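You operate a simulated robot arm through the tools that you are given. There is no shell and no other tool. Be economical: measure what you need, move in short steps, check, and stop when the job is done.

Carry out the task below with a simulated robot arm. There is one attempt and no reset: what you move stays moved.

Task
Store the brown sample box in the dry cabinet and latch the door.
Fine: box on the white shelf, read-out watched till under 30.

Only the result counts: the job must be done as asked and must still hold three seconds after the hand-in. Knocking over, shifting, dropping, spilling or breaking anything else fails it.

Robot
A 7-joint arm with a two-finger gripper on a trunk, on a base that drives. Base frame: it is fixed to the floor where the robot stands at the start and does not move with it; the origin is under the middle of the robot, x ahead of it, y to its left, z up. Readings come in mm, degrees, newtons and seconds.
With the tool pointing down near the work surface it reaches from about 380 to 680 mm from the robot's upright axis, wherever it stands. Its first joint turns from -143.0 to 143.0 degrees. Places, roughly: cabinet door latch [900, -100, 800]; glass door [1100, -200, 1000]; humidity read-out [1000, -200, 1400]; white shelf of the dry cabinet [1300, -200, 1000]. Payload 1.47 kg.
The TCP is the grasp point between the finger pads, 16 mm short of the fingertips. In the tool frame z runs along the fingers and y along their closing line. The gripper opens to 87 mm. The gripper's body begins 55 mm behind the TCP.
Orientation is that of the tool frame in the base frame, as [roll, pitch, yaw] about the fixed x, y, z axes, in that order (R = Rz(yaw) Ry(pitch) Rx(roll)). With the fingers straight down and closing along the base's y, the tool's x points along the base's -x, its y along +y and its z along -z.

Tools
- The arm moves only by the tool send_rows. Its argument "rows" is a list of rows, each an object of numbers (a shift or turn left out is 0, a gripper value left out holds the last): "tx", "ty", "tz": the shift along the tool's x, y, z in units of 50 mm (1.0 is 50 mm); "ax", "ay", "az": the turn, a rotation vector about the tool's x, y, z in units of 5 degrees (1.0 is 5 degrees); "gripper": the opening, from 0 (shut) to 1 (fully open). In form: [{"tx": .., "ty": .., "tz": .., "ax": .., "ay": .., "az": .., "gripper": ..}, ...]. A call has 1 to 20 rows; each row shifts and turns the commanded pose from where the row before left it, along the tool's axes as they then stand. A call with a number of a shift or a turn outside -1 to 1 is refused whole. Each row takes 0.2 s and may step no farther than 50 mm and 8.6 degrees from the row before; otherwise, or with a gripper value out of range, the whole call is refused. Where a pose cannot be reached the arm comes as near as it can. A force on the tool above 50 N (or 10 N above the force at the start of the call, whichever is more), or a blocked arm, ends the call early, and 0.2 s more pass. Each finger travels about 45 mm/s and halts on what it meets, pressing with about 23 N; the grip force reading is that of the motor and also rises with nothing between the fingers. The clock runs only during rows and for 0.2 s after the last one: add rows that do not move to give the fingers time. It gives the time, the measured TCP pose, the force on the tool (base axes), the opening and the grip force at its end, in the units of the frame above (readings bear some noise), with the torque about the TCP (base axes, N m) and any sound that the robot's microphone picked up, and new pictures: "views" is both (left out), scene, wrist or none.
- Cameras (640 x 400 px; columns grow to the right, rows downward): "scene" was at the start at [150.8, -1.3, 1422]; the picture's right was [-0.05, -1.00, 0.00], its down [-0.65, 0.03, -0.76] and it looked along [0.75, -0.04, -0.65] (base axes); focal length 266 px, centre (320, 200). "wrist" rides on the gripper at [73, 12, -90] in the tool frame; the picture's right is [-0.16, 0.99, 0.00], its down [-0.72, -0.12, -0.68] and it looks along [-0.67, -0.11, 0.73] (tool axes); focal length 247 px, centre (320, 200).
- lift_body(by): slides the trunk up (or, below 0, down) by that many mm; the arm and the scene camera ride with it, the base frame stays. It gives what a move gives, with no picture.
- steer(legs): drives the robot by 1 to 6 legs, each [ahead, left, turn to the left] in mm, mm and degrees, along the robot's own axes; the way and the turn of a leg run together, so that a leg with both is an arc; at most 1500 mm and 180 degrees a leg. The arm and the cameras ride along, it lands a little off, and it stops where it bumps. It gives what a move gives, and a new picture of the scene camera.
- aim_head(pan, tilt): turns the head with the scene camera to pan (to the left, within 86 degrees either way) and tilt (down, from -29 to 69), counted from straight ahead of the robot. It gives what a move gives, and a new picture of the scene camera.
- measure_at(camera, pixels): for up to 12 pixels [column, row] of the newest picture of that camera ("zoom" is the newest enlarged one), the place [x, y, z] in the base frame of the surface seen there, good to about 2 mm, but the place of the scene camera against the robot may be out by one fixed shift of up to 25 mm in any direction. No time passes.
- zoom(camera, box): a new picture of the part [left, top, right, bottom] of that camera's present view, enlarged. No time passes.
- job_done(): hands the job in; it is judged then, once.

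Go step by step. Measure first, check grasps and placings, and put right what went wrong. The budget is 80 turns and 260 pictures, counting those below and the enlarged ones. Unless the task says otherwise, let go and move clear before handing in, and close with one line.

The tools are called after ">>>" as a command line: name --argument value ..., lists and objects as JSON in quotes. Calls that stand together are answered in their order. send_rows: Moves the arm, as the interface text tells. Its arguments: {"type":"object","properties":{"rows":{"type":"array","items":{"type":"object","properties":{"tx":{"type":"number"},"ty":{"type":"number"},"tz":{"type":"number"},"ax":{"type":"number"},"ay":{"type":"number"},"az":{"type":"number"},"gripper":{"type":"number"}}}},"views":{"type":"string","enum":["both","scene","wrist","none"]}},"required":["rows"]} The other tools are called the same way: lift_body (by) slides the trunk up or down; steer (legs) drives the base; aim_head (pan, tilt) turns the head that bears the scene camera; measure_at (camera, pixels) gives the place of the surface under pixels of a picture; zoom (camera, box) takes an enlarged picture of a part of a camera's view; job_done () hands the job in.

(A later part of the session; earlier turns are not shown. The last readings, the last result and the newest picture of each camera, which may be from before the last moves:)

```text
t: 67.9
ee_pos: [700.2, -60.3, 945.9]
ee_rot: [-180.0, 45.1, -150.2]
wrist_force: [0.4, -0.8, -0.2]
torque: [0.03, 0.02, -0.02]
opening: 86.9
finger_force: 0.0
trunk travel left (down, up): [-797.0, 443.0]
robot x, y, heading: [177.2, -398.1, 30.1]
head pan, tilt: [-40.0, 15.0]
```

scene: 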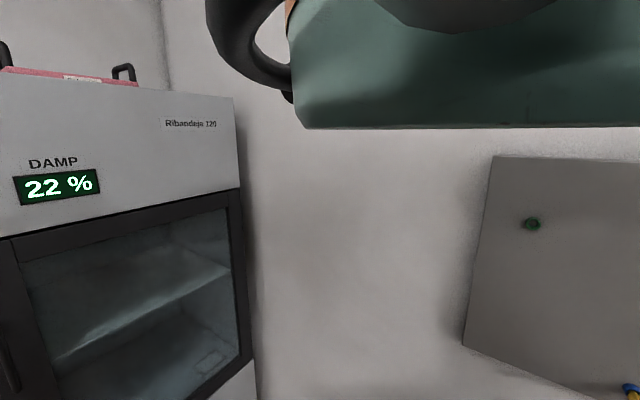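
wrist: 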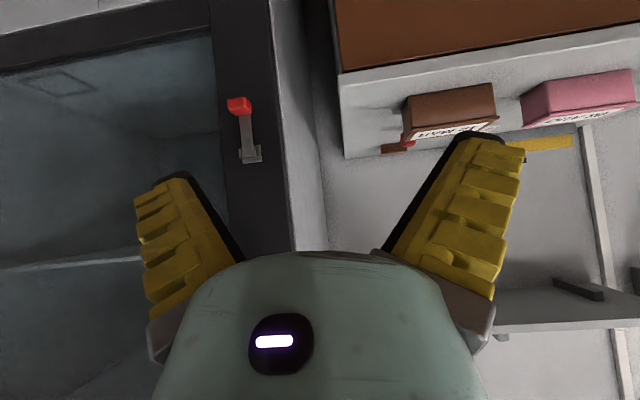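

Orientation is now right. I'll re-measure the latch from this pose.

>>> measure_at --camera "wrist" --pixels '[[238, 103], [230, 103], [247, 103], [247, 125], [250, 154], [262, 154], [240, 113]]'

>>> zoom --camera "wrist" --box '[200, 80, 300, 180]'

>>> steer --legs '[[50, -108, 0]]'

>>> lift_body --by -63

>>> send_rows --rows '[{}]' --views "wrist"

```text
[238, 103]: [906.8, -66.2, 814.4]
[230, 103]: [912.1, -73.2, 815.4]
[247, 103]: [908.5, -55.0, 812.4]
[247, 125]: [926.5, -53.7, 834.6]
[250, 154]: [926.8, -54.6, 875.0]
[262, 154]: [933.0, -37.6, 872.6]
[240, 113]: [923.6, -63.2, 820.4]
```

```text
4.00 times, centred on (250, 130) of wrist
```

zoom: 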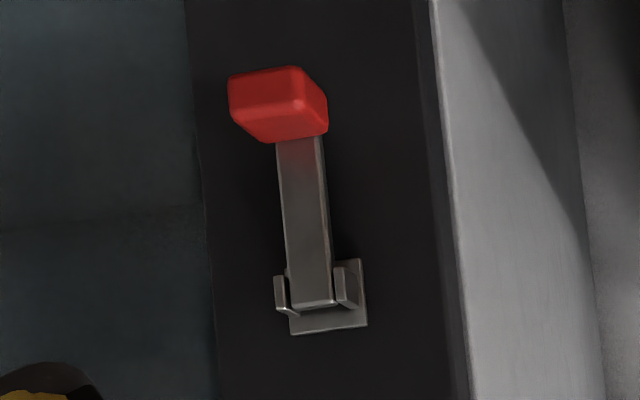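

```text
t: 69.2
ee_pos: [793.4, -123.1, 946.7]
ee_rot: [180.0, 45.1, -150.2]
wrist_force: [0.2, 0.4, 0.4]
torque: [0.01, 0.0, -0.03]
opening: 86.9
finger_force: 0.0
trunk travel left (down, up): [-797.0, 443.0]
robot x, y, heading: [271.9, -459.1, 30.2]
head pan, tilt: [-40.0, 15.0]
```

scene: 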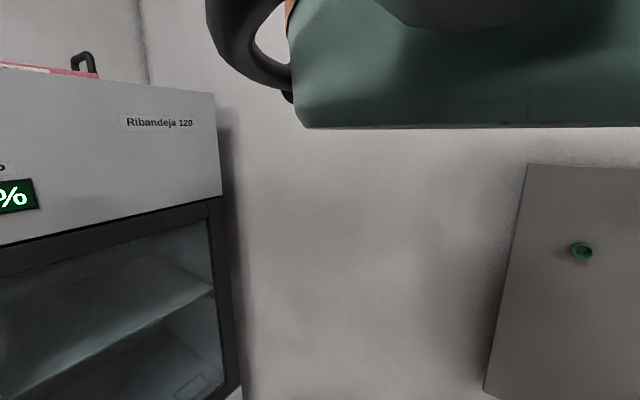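

```text
t: 70.2
ee_pos: [795.2, -123.9, 882.4]
ee_rot: [-179.9, 45.2, -150.3]
wrist_force: [-0.6, -0.1, -0.4]
torque: [-0.02, 0.01, -0.02]
opening: 87.0
finger_force: 0.0
trunk travel left (down, up): [-734.0, 506.0]
robot x, y, heading: [273.4, -457.1, 30.1]
head pan, tilt: [-40.0, 15.0]
```

```text
t: 70.6
ee_pos: [795.2, -122.8, 883.5]
ee_rot: [-179.9, 45.0, -150.3]
wrist_force: [0.5, 0.9, 0.5]
torque: [-0.02, 0.0, -0.04]
opening: 87.1
finger_force: 0.1
trunk travel left (down, up): [-734.0, 506.0]
robot x, y, heading: [271.0, -458.8, 29.9]
head pan, tilt: [-40.0, 15.0]
```

wrist: 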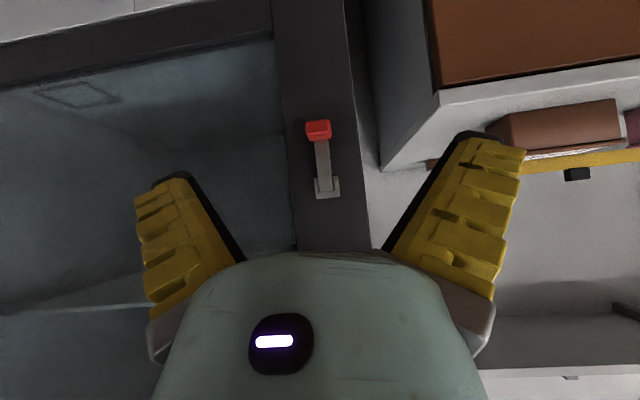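

The grip's outer face is at (907,-66,814) and the TCP is at u≈627, v≈-504, z≈883. I'll drive 94 mm forward and 7 right, then close the rest with the arm.

>>> steer --legs '[[94, -7, 0]]'

>>> send_rows --rows '[{"gripper": 0.65}, {}, {}, {}]' --views "wrist"

```text
t: 71.7
ee_pos: [878.9, -80.2, 883.7]
ee_rot: [-179.9, 45.2, -150.3]
wrist_force: [-0.1, 0.3, 0.3]
torque: [-0.01, 0.04, 0.0]
opening: 87.2
finger_force: 0.1
trunk travel left (down, up): [-734.0, 506.0]
robot x, y, heading: [358.9, -420.3, 29.9]
head pan, tilt: [-40.0, 15.0]
```

scene: 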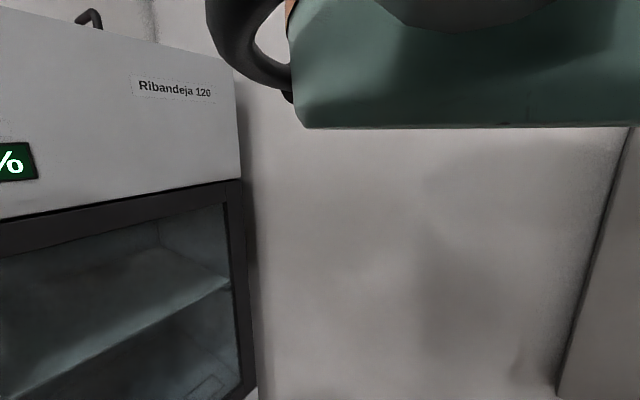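

```text
t: 72.7
ee_pos: [879.0, -81.4, 882.9]
ee_rot: [-179.9, 45.1, -150.2]
wrist_force: [0.2, -0.8, 0.2]
torque: [0.01, -0.03, -0.02]
opening: 61.4
finger_force: 3.4
trunk travel left (down, up): [-734.0, 506.0]
robot x, y, heading: [352.8, -420.0, 30.4]
head pan, tilt: [-40.0, 15.0]
```

wrist: 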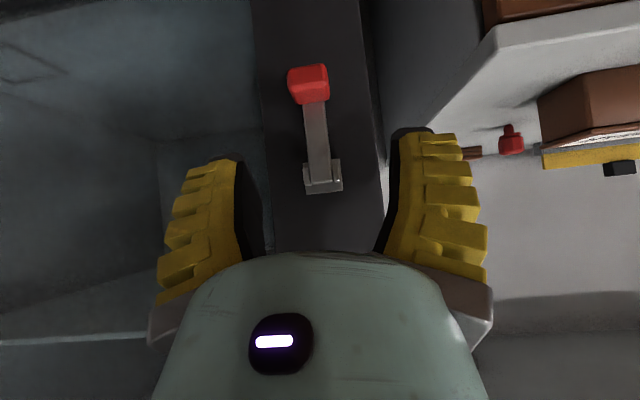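

The fingers straddle the latch line (v≈-510). I'll move down 35 mm, then along the tool axis onto the grip.

>>> send_rows --rows '[{"tx": 0.25, "tz": 0.25}, {"tx": 0.25, "tz": 0.25}, {"tz": 0.34}, {"tz": 0.34}, {"tz": 0.34}, {}, {}]' --views "wrist"

```text
t: 74.3
ee_pos: [910.7, -64.2, 811.4]
ee_rot: [-179.9, 45.3, -150.3]
wrist_force: [0.1, 0.1, 0.4]
torque: [-0.02, -0.02, -0.01]
opening: 61.5
finger_force: 3.4
trunk travel left (down, up): [-734.0, 506.0]
robot x, y, heading: [354.6, -418.8, 30.1]
head pan, tilt: [-40.0, 15.0]
```

wrist: 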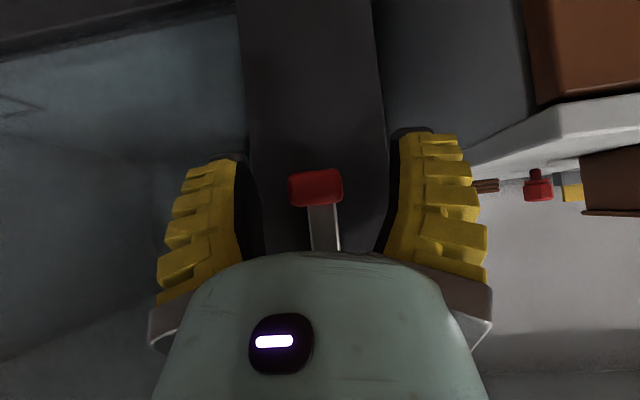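

TCP is at (911,-64,811), on the red grip. Closing.

>>> send_rows --rows '[{"gripper": 0}, {}, {}, {}, {}, {}]' --views "wrist"

```text
t: 75.7
ee_pos: [912.8, -66.3, 811.6]
ee_rot: [-179.7, 45.2, -150.1]
wrist_force: [-4.2, -13.7, 13.4]
torque: [0.22, -0.39, -0.15]
opening: 21.6
finger_force: 29.8
trunk travel left (down, up): [-734.0, 506.0]
robot x, y, heading: [361.7, -418.0, 30.2]
head pan, tilt: [-40.0, 15.0]
```

wrist: 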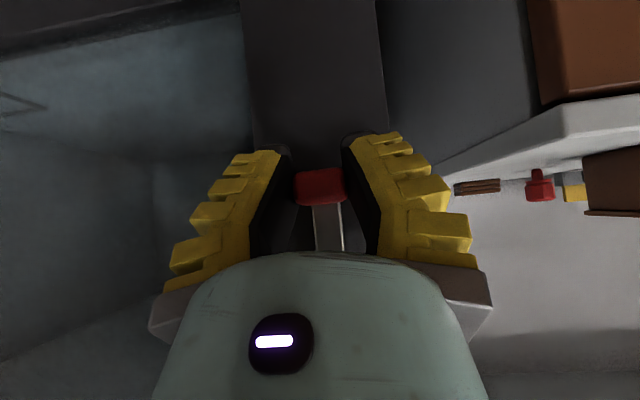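

It's gripped (21.6 mm). I'll swing the lever outward and up in an arc about its pivot, first to about 90°.

>>> send_rows --rows '[{"tx": 0.082, "tz": -0.18}, {"tx": 0.082, "tz": -0.18}, {"tx": 0.021, "tz": -0.233}, {"tx": 0.021, "tz": -0.233}, {"tx": -0.058, "tz": -0.224}, {"tx": -0.058, "tz": -0.224}, {"tx": -0.135, "tz": -0.191}, {"tx": -0.135, "tz": -0.191}, {}]' --views "wrist"

```text
t: 77.7
ee_pos: [865.0, -88.5, 875.8]
ee_rot: [-179.9, 45.2, -150.2]
wrist_force: [0.7, 0.1, -0.3]
torque: [0.0, 0.01, 0.02]
opening: 0.0
finger_force: 27.8
trunk travel left (down, up): [-734.0, 506.0]
robot x, y, heading: [355.1, -417.5, 30.2]
head pan, tilt: [-40.0, 15.0]
```

wrist: 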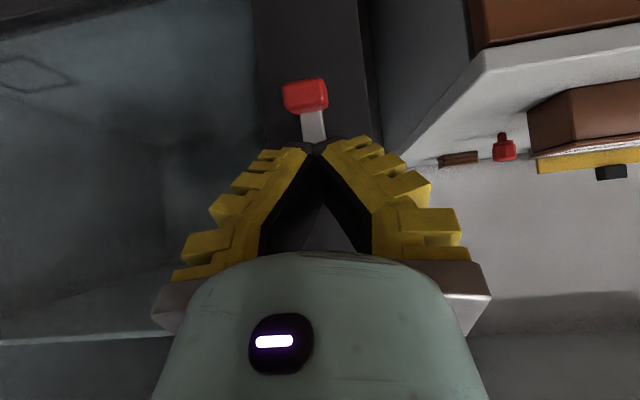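

The grip slipped off. I'll check whether the lever moved.

>>> measure_at --camera "wrist" --pixels '[[305, 85], [305, 100], [310, 125], [290, 95], [322, 95]]'

>>> zoom --camera "wrist" --box '[260, 60, 360, 160]'

```text
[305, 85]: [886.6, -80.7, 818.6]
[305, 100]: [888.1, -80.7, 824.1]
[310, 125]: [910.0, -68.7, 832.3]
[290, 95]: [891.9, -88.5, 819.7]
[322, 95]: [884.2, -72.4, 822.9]
```

```text
4.00 times, centred on (310, 110) of wrist
```

zoom: 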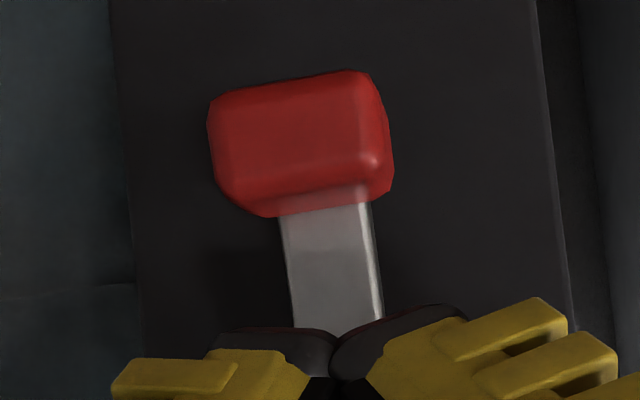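

The lever did move: the grip face went from u=752 to 727, about 22° out. I'll re-grip it more deeply at its new place and continue the arc in small steps.

>>> send_rows --rows '[{"gripper": 0.6}, {}, {}, {}, {"tx": 0.07, "tz": 0.33, "ty": -0.02}, {"tx": 0.07, "tz": 0.33, "ty": -0.02}, {"tx": 0.07, "tz": 0.33, "ty": -0.02}, {"tx": 0.08, "tz": 0.35}, {}, {"gripper": 0}, {}, {}, {}, {}]' --views "wrist"

```text
t: 80.7
ee_pos: [900.8, -73.5, 821.0]
ee_rot: [-179.8, 45.2, -150.1]
wrist_force: [4.4, -6.6, 4.7]
torque: [-0.02, -0.14, 0.01]
opening: 17.5
finger_force: 29.9
trunk travel left (down, up): [-734.0, 506.0]
robot x, y, heading: [357.1, -420.9, 30.3]
head pan, tilt: [-40.0, 15.0]
```

wrist: 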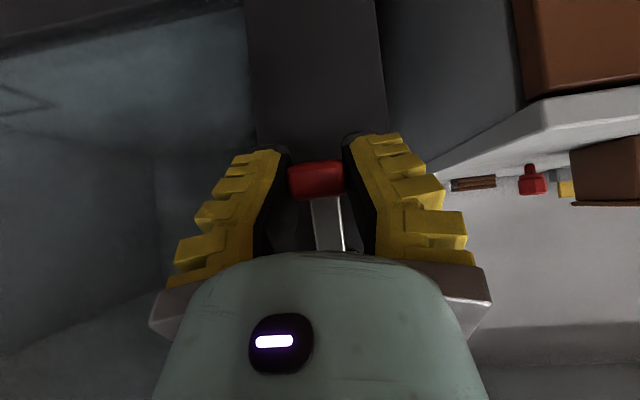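

>>> measure_at --camera "wrist" --pixels '[[316, 168], [316, 180], [316, 193], [296, 180], [337, 180], [328, 230], [300, 225]]'

>>> zoom --camera "wrist" --box '[240, 130, 400, 250]'

```text
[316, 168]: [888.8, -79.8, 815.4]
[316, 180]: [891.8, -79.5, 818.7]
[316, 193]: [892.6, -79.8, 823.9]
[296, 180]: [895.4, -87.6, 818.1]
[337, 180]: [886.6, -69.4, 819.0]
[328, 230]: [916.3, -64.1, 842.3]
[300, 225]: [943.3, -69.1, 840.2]
```

```text
3.33 times, centred on (320, 190) of wrist
```

zoom: 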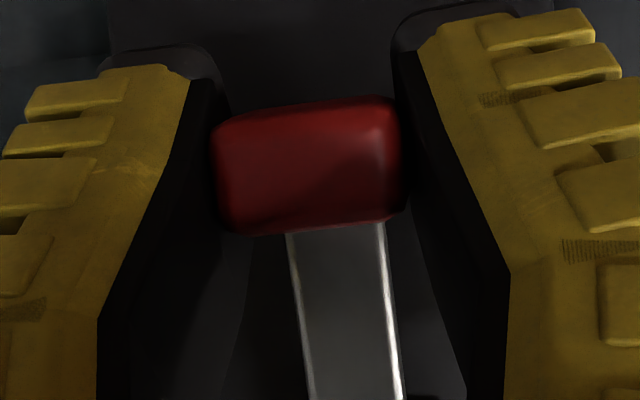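

The grip is well centred on the block. I'll pull the arc slowly to about 65° and check.

>>> send_rows --rows '[{"tx": 0.03, "tz": -0.111}, {"tx": 0.03, "tz": -0.111}, {"tx": 0.009, "tz": -0.108}, {"tx": 0.009, "tz": -0.108}, {"tx": -0.009, "tz": -0.108}, {"tx": -0.009, "tz": -0.108}, {"tx": -0.029, "tz": -0.105}, {"tx": -0.029, "tz": -0.105}]' --views "wrist"

>>> measure_at --camera "wrist" --pixels '[[316, 168], [316, 180], [316, 193]]'

```text
t: 82.5
ee_pos: [871.6, -93.3, 849.9]
ee_rot: [-179.5, 45.1, -149.9]
wrist_force: [11.9, -14.3, -11.1]
torque: [-0.29, 0.43, 0.14]
opening: 16.2
finger_force: 29.5
trunk travel left (down, up): [-734.0, 506.0]
robot x, y, heading: [358.4, -420.1, 30.4]
head pan, tilt: [-40.0, 15.0]
```

wrist: 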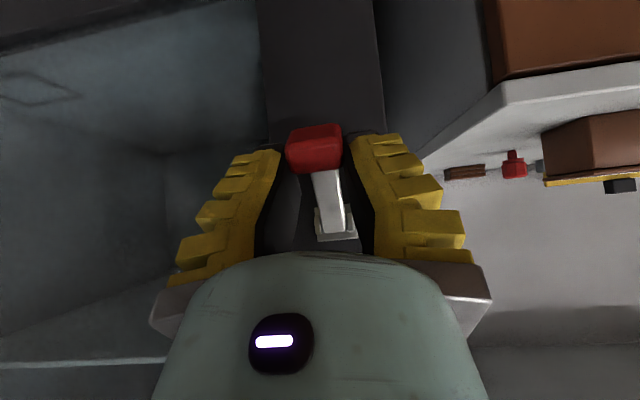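

```text
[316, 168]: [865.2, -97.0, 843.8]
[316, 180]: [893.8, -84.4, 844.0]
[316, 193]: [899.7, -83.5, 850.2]
```

The lever is now at roughly 50° and slipping toward the fingertips. I'll open, advance 12 mm and re-grip.

>>> send_rows --rows '[{"gripper": 0.5}, {}, {}, {"tx": 0.08, "tz": 0.24, "ty": 0.1}, {}, {}]' --views "wrist"

>>> measure_at --camera "wrist" --pixels '[[316, 145], [316, 155], [316, 168], [316, 180], [316, 193], [330, 220]]'

```text
t: 83.9
ee_pos: [872.3, -81.4, 838.5]
ee_rot: [-179.9, 45.2, -150.2]
wrist_force: [0.1, -0.7, 0.5]
torque: [0.01, 0.04, 0.03]
opening: 49.0
finger_force: 4.0
trunk travel left (down, up): [-734.0, 506.0]
robot x, y, heading: [356.9, -419.5, 30.2]
head pan, tilt: [-40.0, 15.0]
```

wrist: 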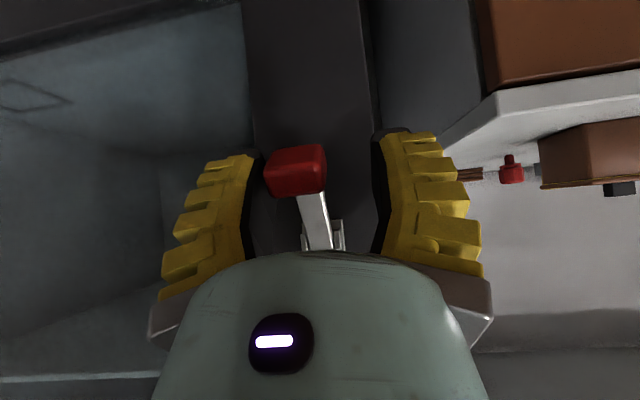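

```text
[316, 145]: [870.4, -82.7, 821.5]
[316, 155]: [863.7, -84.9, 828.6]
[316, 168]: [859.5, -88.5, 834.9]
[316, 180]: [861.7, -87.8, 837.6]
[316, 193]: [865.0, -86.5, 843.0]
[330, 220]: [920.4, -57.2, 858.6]
```

>>> send_rows --rows '[{"tx": 0.04, "tz": 0.04, "ty": -0.1}, {"gripper": 0}, {}, {}, {}, {"tx": -0.035, "tz": -0.135}, {"tx": -0.035, "tz": -0.135}, {"tx": -0.05, "tz": -0.106}, {"tx": -0.05, "tz": -0.106}, {"tx": -0.063, "tz": -0.092}, {"tx": -0.063, "tz": -0.092}, {"tx": -0.085, "tz": -0.085}, {"tx": -0.085, "tz": -0.085}, {"tx": -0.092, "tz": -0.063}, {"tx": -0.092, "tz": -0.063}]' --views "wrist"

>>> zoom --camera "wrist" --box '[240, 80, 400, 260]'

```text
t: 87.1
ee_pos: [869.3, -90.4, 892.6]
ee_rot: [179.9, 45.3, -150.0]
wrist_force: [-0.3, -0.4, 1.0]
torque: [-0.02, -0.02, 0.01]
opening: 0.0
finger_force: 28.2
trunk travel left (down, up): [-734.0, 506.0]
robot x, y, heading: [356.0, -421.3, 30.1]
head pan, tilt: [-40.0, 15.0]
```

wrist: 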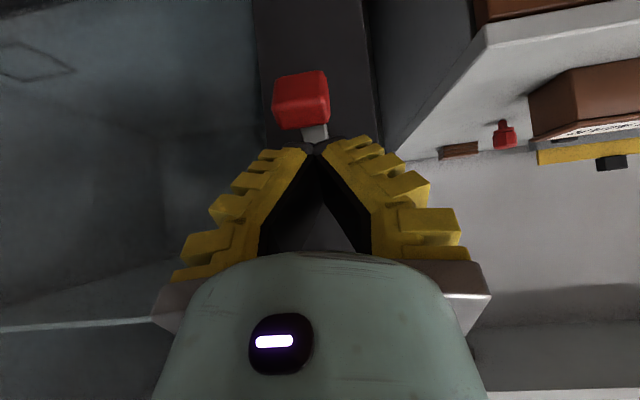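

```text
2.22 times, centred on (320, 170) of wrist
```

zoom: 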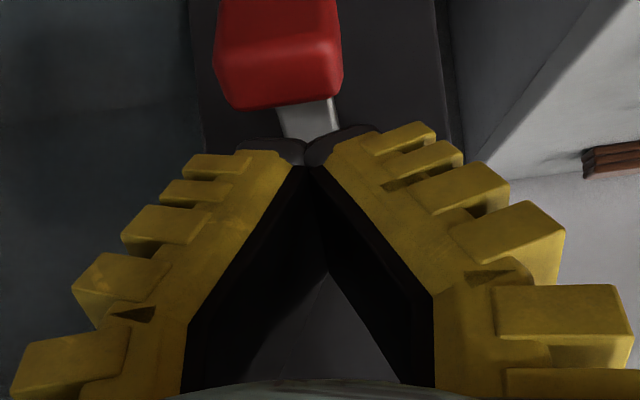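

>>> measure_at --camera "wrist" --pixels '[[300, 75], [300, 85], [300, 100], [300, 115], [300, 126], [315, 134], [278, 100], [326, 100]]'

```text
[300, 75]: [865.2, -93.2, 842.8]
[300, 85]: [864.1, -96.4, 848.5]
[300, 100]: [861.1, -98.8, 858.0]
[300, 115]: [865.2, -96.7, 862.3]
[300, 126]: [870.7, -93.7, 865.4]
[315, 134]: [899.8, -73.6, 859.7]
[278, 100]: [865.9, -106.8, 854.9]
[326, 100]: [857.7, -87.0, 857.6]
```

The lever is now at about 68°. I'll re-grip once more and this time rotate the tool with the lever so the pads do not slip.

>>> send_rows --rows '[{"gripper": 0.5}, {}, {}, {"tx": 0.283, "tz": 0.335, "ty": -0.03}, {"tx": 0.283, "tz": 0.335}, {}, {"gripper": 0}, {}, {}, {}, {"tx": -0.032, "tz": -0.084, "ay": 0.8}, {"tx": -0.032, "tz": -0.084, "ay": 0.8}, {"tx": -0.032, "tz": -0.084, "ay": 0.8}, {"tx": -0.032, "tz": -0.084, "ay": 0.8}, {"tx": -0.032, "tz": -0.084, "ay": 0.8}, {"tx": -0.032, "tz": -0.084, "ay": 0.8}, {"tx": -0.032, "tz": -0.084, "ay": 0.8}]' --views "wrist"

>>> zoom --camera "wrist" --box '[240, 80, 400, 260]'

```text
t: 90.7
ee_pos: [864.2, -89.3, 881.8]
ee_rot: [179.6, 17.5, -150.1]
wrist_force: [-0.3, 0.8, 0.8]
torque: [-0.07, -0.03, 0.03]
opening: 0.0
finger_force: 27.6
trunk travel left (down, up): [-734.0, 506.0]
robot x, y, heading: [358.9, -421.5, 30.4]
head pan, tilt: [-40.0, 15.0]
```

wrist: 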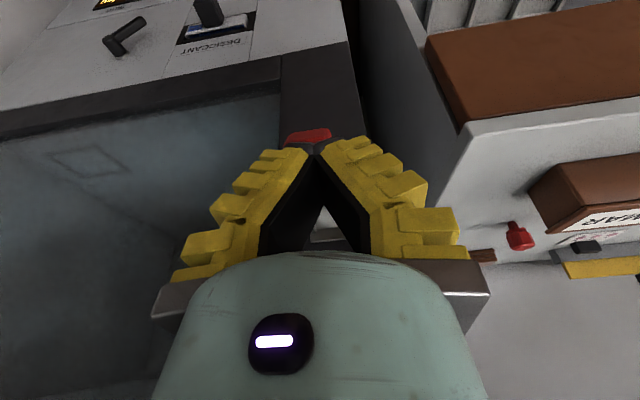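

```text
2.22 times, centred on (320, 170) of wrist
```

zoom: 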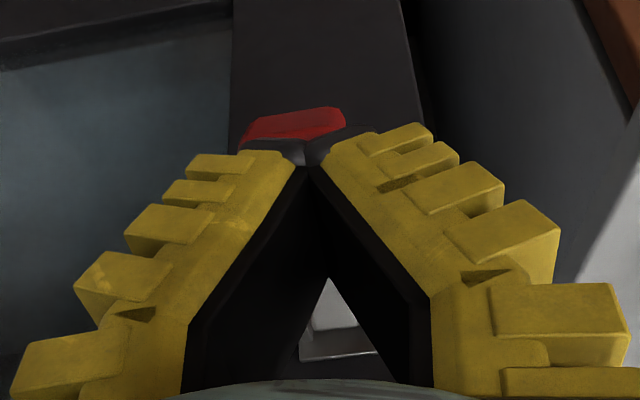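

It slipped again, and the fingers now sit above the grip. I'll switch to lifting it from below: back off, lower the trunk 62 mm and tilt the closed fingers up to about 75°.

>>> steer --legs '[[-90, 0, 0]]'

>>> lift_body --by -70

>>> send_rows --rows '[{"ay": -1}, {"ay": -1}, {"ay": -1}, {"ay": -1}, {"ay": -1}, {"ay": -1}, {"ay": -1}, {"ay": -1}, {"ay": -1}, {"ay": -1}, {"ay": -1}, {"ay": -0.5}, {}, {}]' --views "wrist"

```text
t: 91.8
ee_pos: [786.8, -140.0, 880.1]
ee_rot: [-179.9, 17.1, -150.2]
wrist_force: [-0.1, -0.2, 0.1]
torque: [-0.03, 0.01, 0.01]
opening: 0.0
finger_force: 27.9
trunk travel left (down, up): [-734.0, 506.0]
robot x, y, heading: [277.3, -467.6, 30.0]
head pan, tilt: [-40.0, 15.0]
```

scene: 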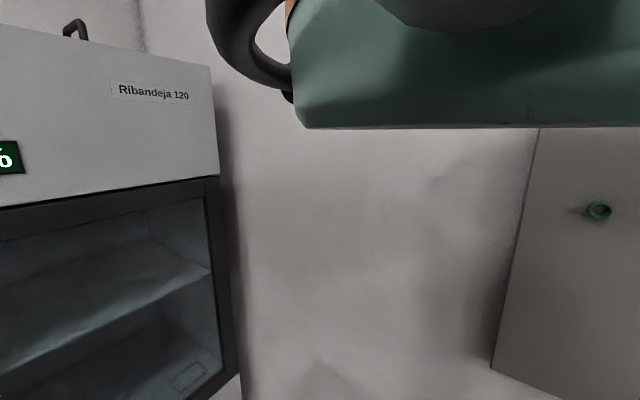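

```text
t: 92.9
ee_pos: [787.1, -137.4, 809.6]
ee_rot: [180.0, 17.2, -150.1]
wrist_force: [0.2, -0.6, 0.4]
torque: [-0.03, -0.02, 0.02]
opening: 0.0
finger_force: 28.5
trunk travel left (down, up): [-664.0, 576.0]
robot x, y, heading: [281.4, -469.4, 30.4]
head pan, tilt: [-40.0, 15.0]
```

```text
t: 95.9
ee_pos: [785.6, -138.4, 810.4]
ee_rot: [-179.7, 74.7, -150.0]
wrist_force: [0.1, 0.0, 0.3]
torque: [-0.01, 0.04, -0.02]
opening: 0.1
finger_force: 27.7
trunk travel left (down, up): [-664.0, 576.0]
robot x, y, heading: [276.7, -467.2, 30.2]
head pan, tilt: [-40.0, 15.0]
```

wrist: 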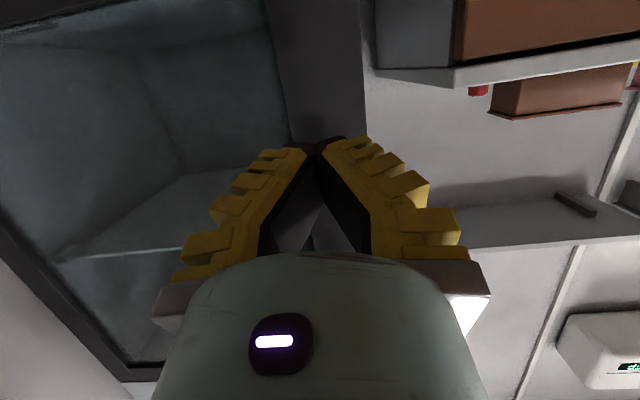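

Tilt is now 75°. I'll drive forward so the closed fingers pass under the grip, then lift.

>>> steer --legs '[[90, 0, 0]]'

>>> send_rows --rows '[{"tx": -0.193, "tz": -0.052}, {"tx": -0.193, "tz": -0.052}, {"tx": -0.193, "tz": -0.052}, {"tx": -0.193, "tz": -0.052}, {"tx": -0.193, "tz": -0.052}]' --views "wrist"

```text
t: 97.0
ee_pos: [866.5, -92.8, 810.2]
ee_rot: [-179.8, 74.7, -149.9]
wrist_force: [0.4, 0.4, -0.1]
torque: [0.0, -0.01, 0.0]
opening: 0.2
finger_force: 28.7
trunk travel left (down, up): [-664.0, 576.0]
robot x, y, heading: [357.3, -417.7, 30.0]
head pan, tilt: [-40.0, 15.0]
```

scene: 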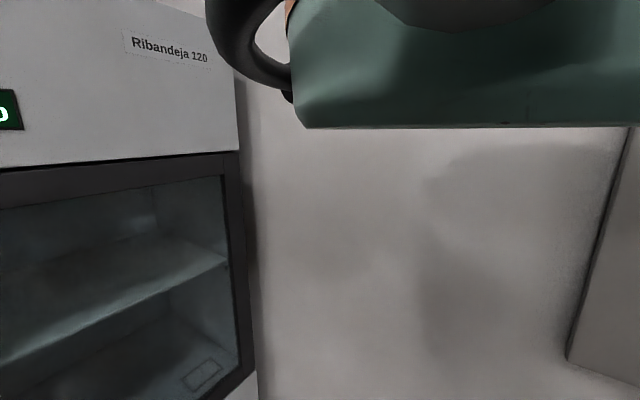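

```text
t: 98.2
ee_pos: [856.3, -97.3, 855.0]
ee_rot: [-179.7, 73.9, -150.0]
wrist_force: [-33.6, -21.7, -8.6]
torque: [0.12, -0.06, -0.38]
opening: 0.0
finger_force: 28.3
trunk travel left (down, up): [-664.0, 576.0]
robot x, y, heading: [360.4, -420.6, 29.9]
head pan, tilt: [-40.0, 15.0]
```

wrist: 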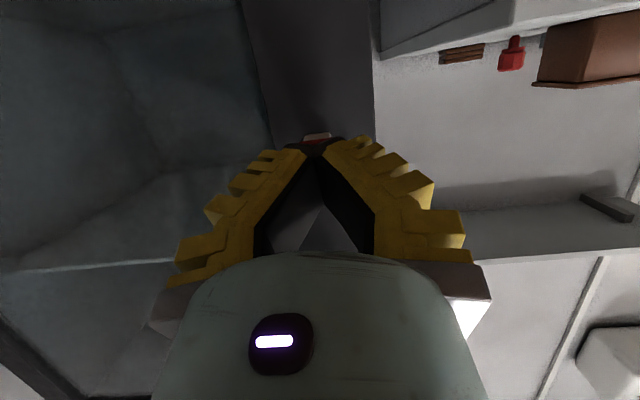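

The force is mostly -u (about 40 N), so the tips are pressing on the front of the grip instead of under it. I'll back off and look.

>>> send_rows --rows '[{"tz": -0.5, "tx": 0.1}, {"tz": -0.5, "tx": 0.1}, {"tz": -0.4, "tx": 0.1}, {}]' --views "wrist"

>>> zoom --camera "wrist" --box '[240, 40, 400, 160]'

```text
t: 99.2
ee_pos: [815.1, -122.7, 875.1]
ee_rot: [179.6, 76.6, -151.0]
wrist_force: [-0.8, -0.4, 0.5]
torque: [0.02, -0.02, 0.04]
opening: 0.0
finger_force: 27.7
trunk travel left (down, up): [-664.0, 576.0]
robot x, y, heading: [357.7, -421.3, 30.2]
head pan, tilt: [-40.0, 15.0]
```

wrist: 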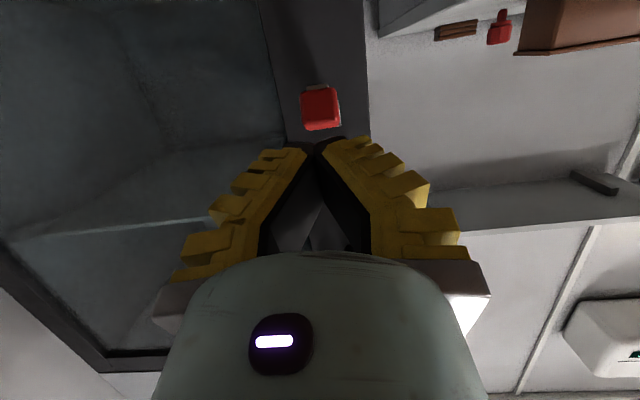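

```text
3.33 times, centred on (320, 100) of wrist
```

zoom: 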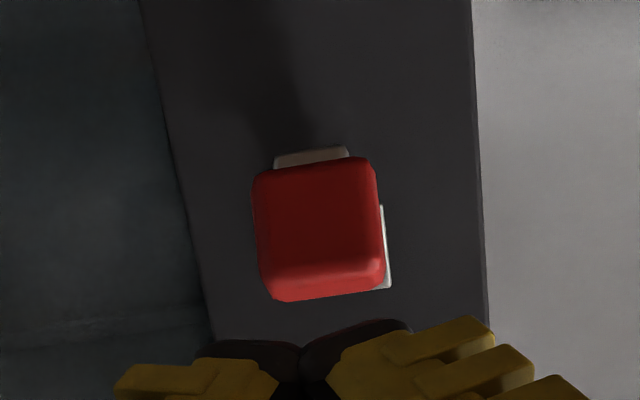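

>>> measure_at --camera "wrist" --pixels '[[320, 92], [320, 100], [320, 108], [320, 118], [320, 126], [305, 108], [334, 108], [318, 86], [336, 118]]'

```text
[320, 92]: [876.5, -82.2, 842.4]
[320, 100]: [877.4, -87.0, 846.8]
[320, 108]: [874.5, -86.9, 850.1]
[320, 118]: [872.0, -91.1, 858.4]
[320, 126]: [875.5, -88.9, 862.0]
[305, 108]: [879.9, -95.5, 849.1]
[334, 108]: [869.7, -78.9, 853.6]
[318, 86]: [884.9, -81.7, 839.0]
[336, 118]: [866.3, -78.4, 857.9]
```

I see why it slipped: the end face of the grip is at r≈62 (u≈713, z≈851), so I was only pinching its end. I'll go lower, reach further in under it (corner at u≈738), and lift.

>>> send_rows --rows '[{"tx": 0.357, "tz": 0.085}, {"tx": 0.357, "tz": 0.085}, {"tx": 0.357, "tz": 0.085}, {}, {"tx": -0.113, "tz": 0.473}, {"tx": -0.113, "tz": 0.473}, {"tx": -0.113, "tz": 0.473}, {}]' --views "wrist"

```text
t: 101.0
ee_pos: [866.6, -93.9, 806.7]
ee_rot: [-179.8, 74.7, -150.1]
wrist_force: [-0.6, 0.1, -1.2]
torque: [0.01, 0.02, 0.02]
opening: 0.0
finger_force: 28.3
trunk travel left (down, up): [-664.0, 576.0]
robot x, y, heading: [356.9, -420.4, 30.1]
head pan, tilt: [-40.0, 15.0]
```

wrist: 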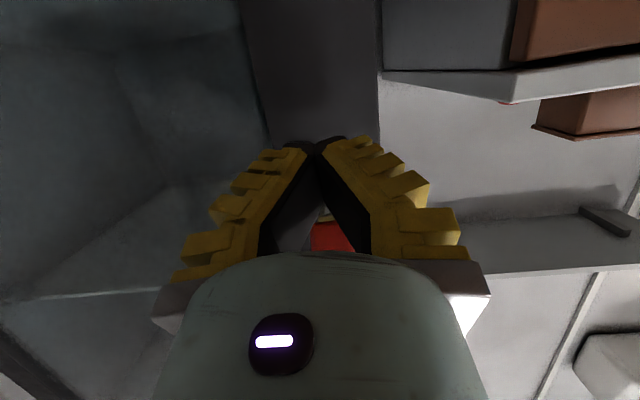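

The tips are under the grip (red visible between the fingers at 330,235). Reaching 18 mm further in, then lifting.

>>> send_rows --rows '[{"tx": -0.09, "tz": 0.35}, {}, {"tx": -0.145, "tz": -0.039}, {"tx": -0.145, "tz": -0.039}, {"tx": -0.145, "tz": -0.039}, {"tx": -0.145, "tz": -0.039}, {"tx": -0.145, "tz": -0.039}, {"tx": -0.145, "tz": -0.039}, {"tx": -0.145, "tz": -0.039}, {"tx": -0.145, "tz": -0.039}, {"tx": -0.145, "tz": -0.039}, {}]' --views "wrist"

```text
t: 102.5
ee_pos: [873.7, -90.7, 820.8]
ee_rot: [-179.9, 71.7, -150.0]
wrist_force: [2.3, -1.2, -19.7]
torque: [-0.09, 0.05, -0.04]
opening: 5.8
finger_force: 27.7
trunk travel left (down, up): [-664.0, 576.0]
robot x, y, heading: [356.4, -418.3, 29.8]
head pan, tilt: [-40.0, 15.0]
stopped in row 7: the force on the tool passed its limit at 56 N (the readings are from after the stop); the commanded pose is now the measured one
```

wrist: 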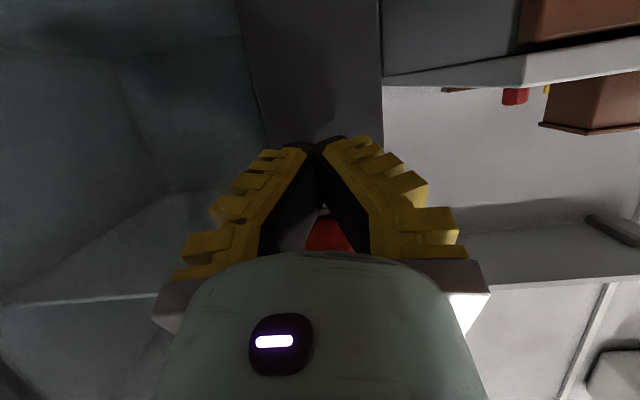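

The lever stops at about 65° with a firm resistance, so that is likely its open stop. I'll back off and try the door handle.

>>> send_rows --rows '[{"tx": 0.25, "tz": 0.08}, {"tx": 0.25, "tz": 0.08}, {}]' --views "none"

>>> steer --legs '[[-130, 0, 0]]'

>>> lift_body --by 290

>>> send_rows --rows '[{"ay": 0.9, "gripper": 0.6}, {"ay": 0.9}, {"ay": 0.9}, {"ay": 0.9}, {"ay": 0.9}, {"ay": 0.8}, {}, {}]' --views "wrist"

```text
t: 103.3
ee_pos: [877.0, -85.8, 801.0]
ee_rot: [-179.8, 72.6, -150.2]
wrist_force: [0.0, 0.1, -0.1]
torque: [-0.01, -0.03, 0.02]
opening: 0.1
finger_force: 28.0
trunk travel left (down, up): [-664.0, 576.0]
robot x, y, heading: [358.4, -421.8, 30.1]
head pan, tilt: [-40.0, 15.0]
```

```text
t: 104.6
ee_pos: [762.4, -152.8, 799.7]
ee_rot: [-180.0, 72.6, -150.0]
wrist_force: [1.0, -0.3, -1.5]
torque: [0.02, 0.0, 0.0]
opening: 0.0
finger_force: 28.2
trunk travel left (down, up): [-664.0, 576.0]
robot x, y, heading: [244.9, -483.2, 30.2]
head pan, tilt: [-40.0, 15.0]
```

scene: 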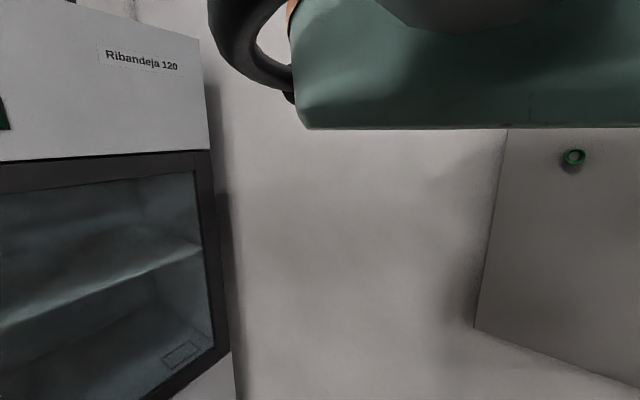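

```text
t: 107.5
ee_pos: [762.7, -151.7, 1090.7]
ee_rot: [-179.9, 72.7, -150.0]
wrist_force: [0.6, 0.4, 0.0]
torque: [0.0, 0.0, 0.02]
opening: 0.0
finger_force: 28.3
trunk travel left (down, up): [-954.0, 286.0]
robot x, y, heading: [244.4, -485.2, 30.1]
head pan, tilt: [-40.0, 15.0]
```

```text
t: 109.3
ee_pos: [762.1, -153.3, 1091.1]
ee_rot: [-179.9, 46.0, -150.2]
wrist_force: [-0.7, -0.6, -0.7]
torque: [0.01, -0.02, 0.0]
opening: 57.4
finger_force: 3.6
trunk travel left (down, up): [-954.0, 286.0]
robot x, y, heading: [249.3, -487.9, 30.3]
head pan, tilt: [-40.0, 15.0]
```

wrist: 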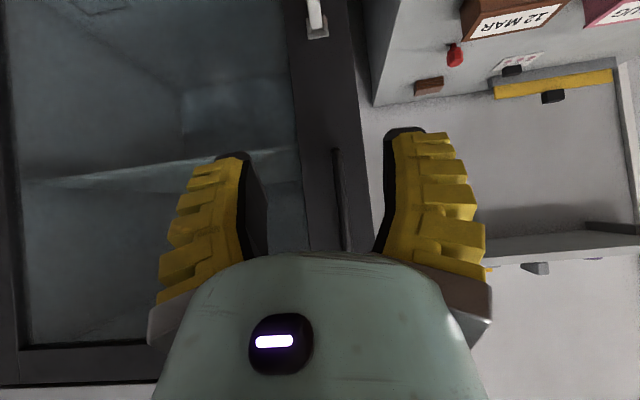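

The handle bar is visible at (340,150–250), so I'll measure it.

>>> measure_at --camera "wrist" --pixels '[[336, 152], [338, 170], [341, 200], [345, 235], [325, 200], [355, 200], [316, 10], [318, 32]]'

>>> zoom --camera "wrist" --box '[280, 0, 400, 260]'

```text
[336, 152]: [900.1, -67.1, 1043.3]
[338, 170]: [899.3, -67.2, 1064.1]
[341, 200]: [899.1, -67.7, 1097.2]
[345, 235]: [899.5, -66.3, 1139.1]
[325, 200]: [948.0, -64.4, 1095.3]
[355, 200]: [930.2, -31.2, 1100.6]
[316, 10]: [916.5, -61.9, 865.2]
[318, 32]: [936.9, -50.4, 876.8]
```

```text
1.54 times, centred on (340, 130) of wrist
```

zoom: 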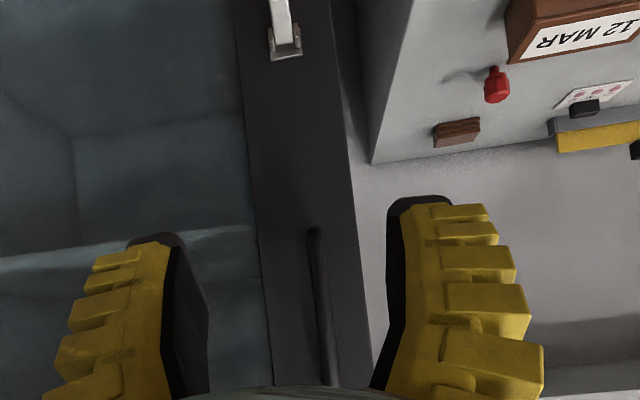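

Bar outer face is at u≈745, v≈-508, z 1043 to about 1160, with the door face at u≈788. I'll approach with the base, then the arm.

>>> steer --legs '[[118, 5, 0]]'

>>> send_rows --rows '[{}]' --views "wrist"

```text
t: 110.5
ee_pos: [862.2, -91.3, 1091.0]
ee_rot: [-180.0, 46.1, -150.3]
wrist_force: [0.5, 0.9, 0.5]
torque: [0.03, 0.0, 0.04]
opening: 57.3
finger_force: 3.1
trunk travel left (down, up): [-954.0, 286.0]
robot x, y, heading: [342.5, -421.6, 30.0]
head pan, tilt: [-40.0, 15.0]
```

scene: 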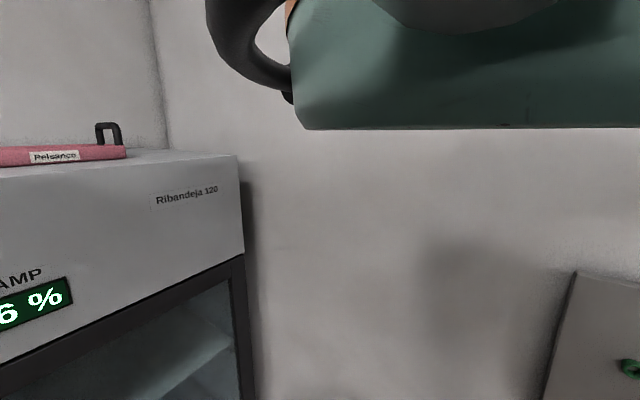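

```text
t: 110.9
ee_pos: [862.7, -90.9, 1090.8]
ee_rot: [-179.9, 46.1, -150.3]
wrist_force: [-0.1, -0.2, -0.3]
torque: [0.0, 0.0, -0.02]
opening: 57.6
finger_force: 3.6
trunk travel left (down, up): [-954.0, 286.0]
robot x, y, heading: [343.8, -426.6, 30.2]
head pan, tilt: [-40.0, 15.0]
```

wrist: 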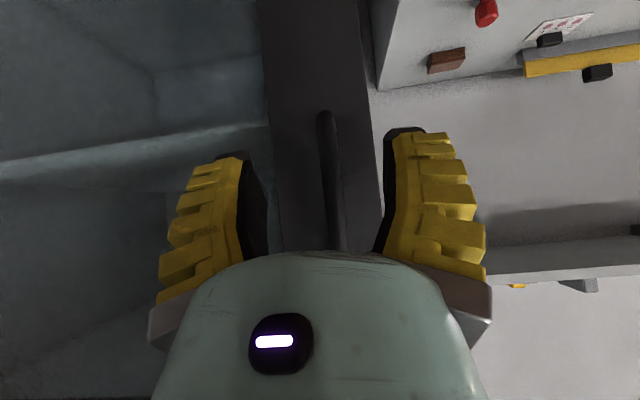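

The read-out has already risen ("_6 %"), which fits the latch being released. I'll advance 47 mm onto the bar and grip.

>>> send_rows --rows '[{"tx": -0.24, "tz": 0.203}, {"tx": -0.24, "tz": 0.203}, {"tx": -0.24, "tz": 0.203}, {}, {"gripper": 0}, {}, {}, {}, {}]' --views "wrist"

```text
t: 112.9
ee_pos: [899.5, -66.9, 1095.1]
ee_rot: [179.7, 46.1, -150.5]
wrist_force: [-5.4, 7.7, 0.7]
torque: [0.0, 0.16, 0.03]
opening: 7.9
finger_force: 29.6
trunk travel left (down, up): [-954.0, 286.0]
robot x, y, heading: [342.5, -424.6, 30.3]
head pan, tilt: [-40.0, 15.0]
```

wrist: 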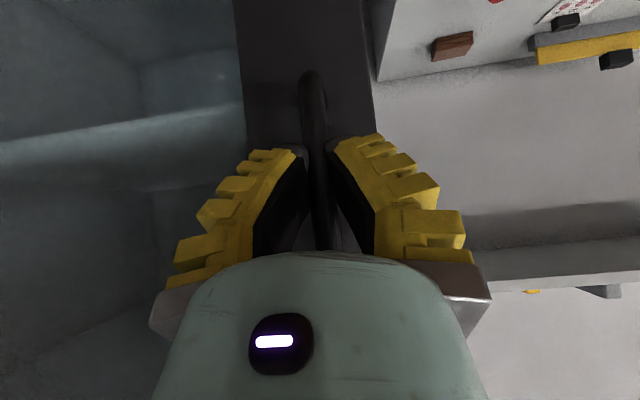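

The bar is gripped (7.9 mm). A small test pull of 40 mm.

>>> send_rows --rows '[{"tx": 0.139, "tz": -0.144}, {"tx": 0.139, "tz": -0.144}, {"tx": 0.139, "tz": -0.144}, {"tx": 0.139, "tz": -0.144}, {}]' --views "wrist"

```text
t: 114.1
ee_pos: [868.5, -88.7, 1096.8]
ee_rot: [-179.7, 46.1, -150.2]
wrist_force: [0.8, -1.7, -4.5]
torque: [0.19, -0.08, -0.02]
opening: 5.9
finger_force: 30.4
trunk travel left (down, up): [-954.0, 286.0]
robot x, y, heading: [344.0, -420.9, 29.7]
head pan, tilt: [-40.0, 15.0]
```

wrist: 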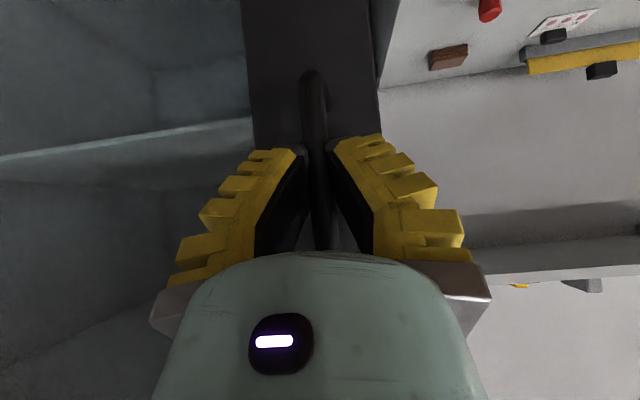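

The door opens. I'll continue pulling with the base along the door's arc to about 25°.

>>> steer --legs '[[-50, -6, 0], [-48, -12, 0], [-88, -33, 0]]'

>>> send_rows --rows '[{}]' --views "wrist"

```text
t: 116.3
ee_pos: [739.0, -229.4, 1098.3]
ee_rot: [-179.0, 46.3, -149.7]
wrist_force: [28.7, -17.5, -8.1]
torque: [0.11, 0.02, -0.12]
opening: 6.0
finger_force: 30.5
trunk travel left (down, up): [-954.0, 286.0]
robot x, y, heading: [205.9, -562.3, 30.0]
head pan, tilt: [-40.0, 15.0]
```

scene: 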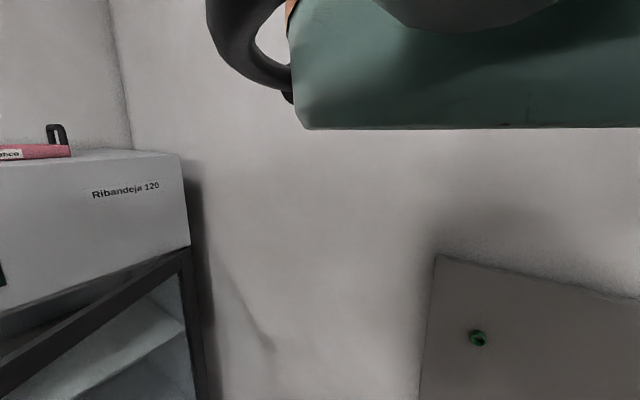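

```text
t: 116.7
ee_pos: [738.7, -229.0, 1097.5]
ee_rot: [-178.8, 46.3, -149.9]
wrist_force: [13.8, -9.1, -4.1]
torque: [0.01, 0.08, -0.04]
opening: 5.9
finger_force: 30.3
trunk travel left (down, up): [-954.0, 286.0]
robot x, y, heading: [211.2, -558.2, 29.7]
head pan, tilt: [-40.0, 15.0]
```

wrist: 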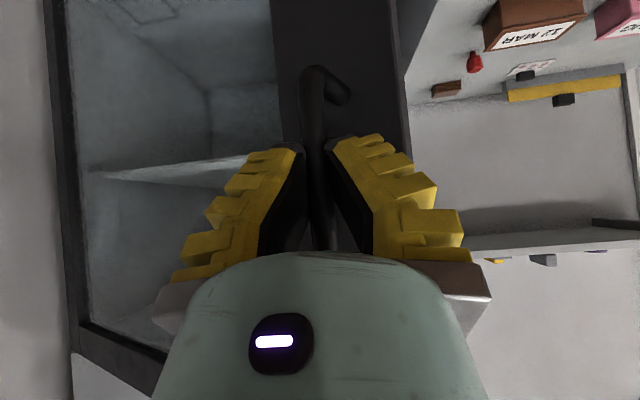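

The door is about 25° open and following well. Before backing further I'll check the table on the right.

>>> aim_head --pan -80 --tilt 50

>>> measure_at --camera "scene" --pixels '[[100, 100], [250, 150], [320, 200], [400, 200], [450, 250], [400, 300], [500, 300], [550, 350], [320, 350], [600, 250]]'

```text
t: 117.8
ee_pos: [738.7, -229.5, 1097.3]
ee_rot: [-178.9, 46.3, -149.8]
wrist_force: [21.7, -13.3, -6.2]
torque: [0.1, 0.08, -0.08]
opening: 5.8
finger_force: 30.2
trunk travel left (down, up): [-954.0, 286.0]
robot x, y, heading: [211.4, -558.9, 29.8]
head pan, tilt: [-80.0, 50.0]
```

scene: 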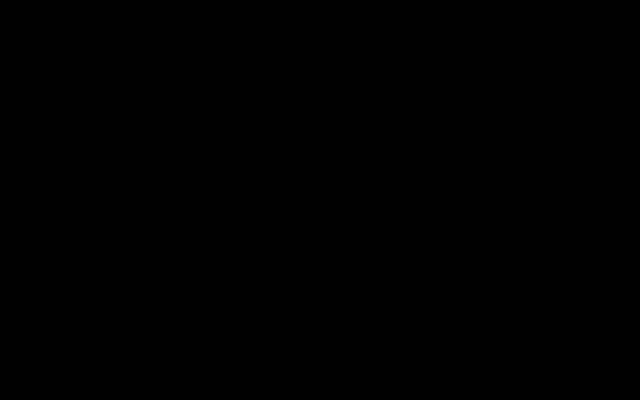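

```text
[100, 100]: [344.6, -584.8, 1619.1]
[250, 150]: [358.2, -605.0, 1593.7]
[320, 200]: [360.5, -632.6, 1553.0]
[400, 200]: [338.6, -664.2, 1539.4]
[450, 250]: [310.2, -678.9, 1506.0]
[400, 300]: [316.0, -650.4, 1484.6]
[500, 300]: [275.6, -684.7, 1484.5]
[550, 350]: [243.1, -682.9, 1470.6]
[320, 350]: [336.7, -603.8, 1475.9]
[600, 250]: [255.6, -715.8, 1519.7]
```

>>> aim_head --pan -45 --tilt 40

>>> measure_at --camera "scene" --pixels '[[100, 100], [250, 150], [320, 200], [400, 200], [450, 250], [400, 300], [500, 300], [550, 350], [320, 350], [600, 250]]'

```text
t: 118.8
ee_pos: [739.4, -229.4, 1096.8]
ee_rot: [-178.7, 46.4, -149.8]
wrist_force: [24.0, -14.8, -6.2]
torque: [0.07, 0.06, -0.09]
opening: 5.9
finger_force: 30.0
trunk travel left (down, up): [-954.0, 286.0]
robot x, y, heading: [209.0, -559.1, 29.9]
head pan, tilt: [-45.0, 40.0]
```

scene: 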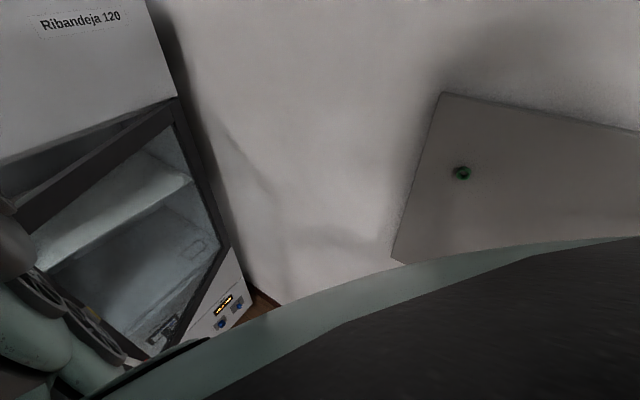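

```text
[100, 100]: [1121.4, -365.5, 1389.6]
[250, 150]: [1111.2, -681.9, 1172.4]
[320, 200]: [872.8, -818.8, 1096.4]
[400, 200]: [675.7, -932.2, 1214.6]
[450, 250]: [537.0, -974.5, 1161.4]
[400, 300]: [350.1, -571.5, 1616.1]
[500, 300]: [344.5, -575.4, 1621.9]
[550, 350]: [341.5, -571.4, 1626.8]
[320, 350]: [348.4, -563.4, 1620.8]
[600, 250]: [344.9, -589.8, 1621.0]
```

The table's end edge is close to the robot's right side, so I won't back up further. I'll let go of the handle, withdraw, and later push the door from its inside edge by turning the robot.

>>> send_rows --rows '[{"gripper": 0.6}, {}, {}, {}, {}, {"tz": -0.5}, {"tz": -0.5}, {"tz": -0.5}, {}]' --views "wrist"

>>> measure_at --camera "wrist" --pixels '[[400, 60], [390, 130], [330, 130], [250, 160], [500, 60], [330, 50]]'

```text
t: 120.8
ee_pos: [687.3, -252.1, 1146.8]
ee_rot: [-179.4, 46.1, -150.1]
wrist_force: [0.6, 0.7, 0.9]
torque: [-0.03, 0.0, 0.0]
opening: 57.6
finger_force: 4.0
trunk travel left (down, up): [-954.0, 286.0]
robot x, y, heading: [206.9, -558.2, 29.9]
head pan, tilt: [-45.0, 40.0]
```

wrist: 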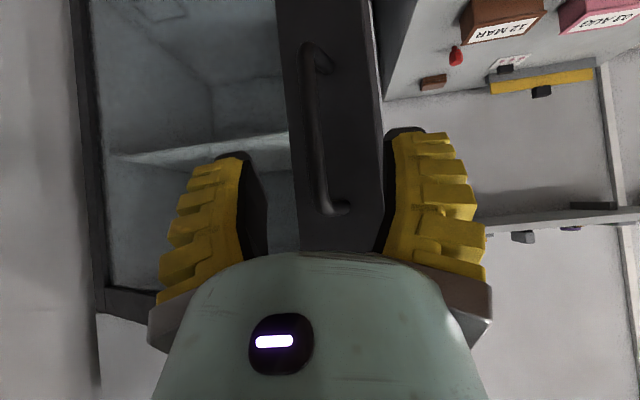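

```text
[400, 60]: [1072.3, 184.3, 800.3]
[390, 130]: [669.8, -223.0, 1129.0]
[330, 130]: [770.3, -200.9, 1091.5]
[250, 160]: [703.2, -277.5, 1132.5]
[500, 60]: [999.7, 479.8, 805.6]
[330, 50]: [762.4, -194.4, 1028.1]
```

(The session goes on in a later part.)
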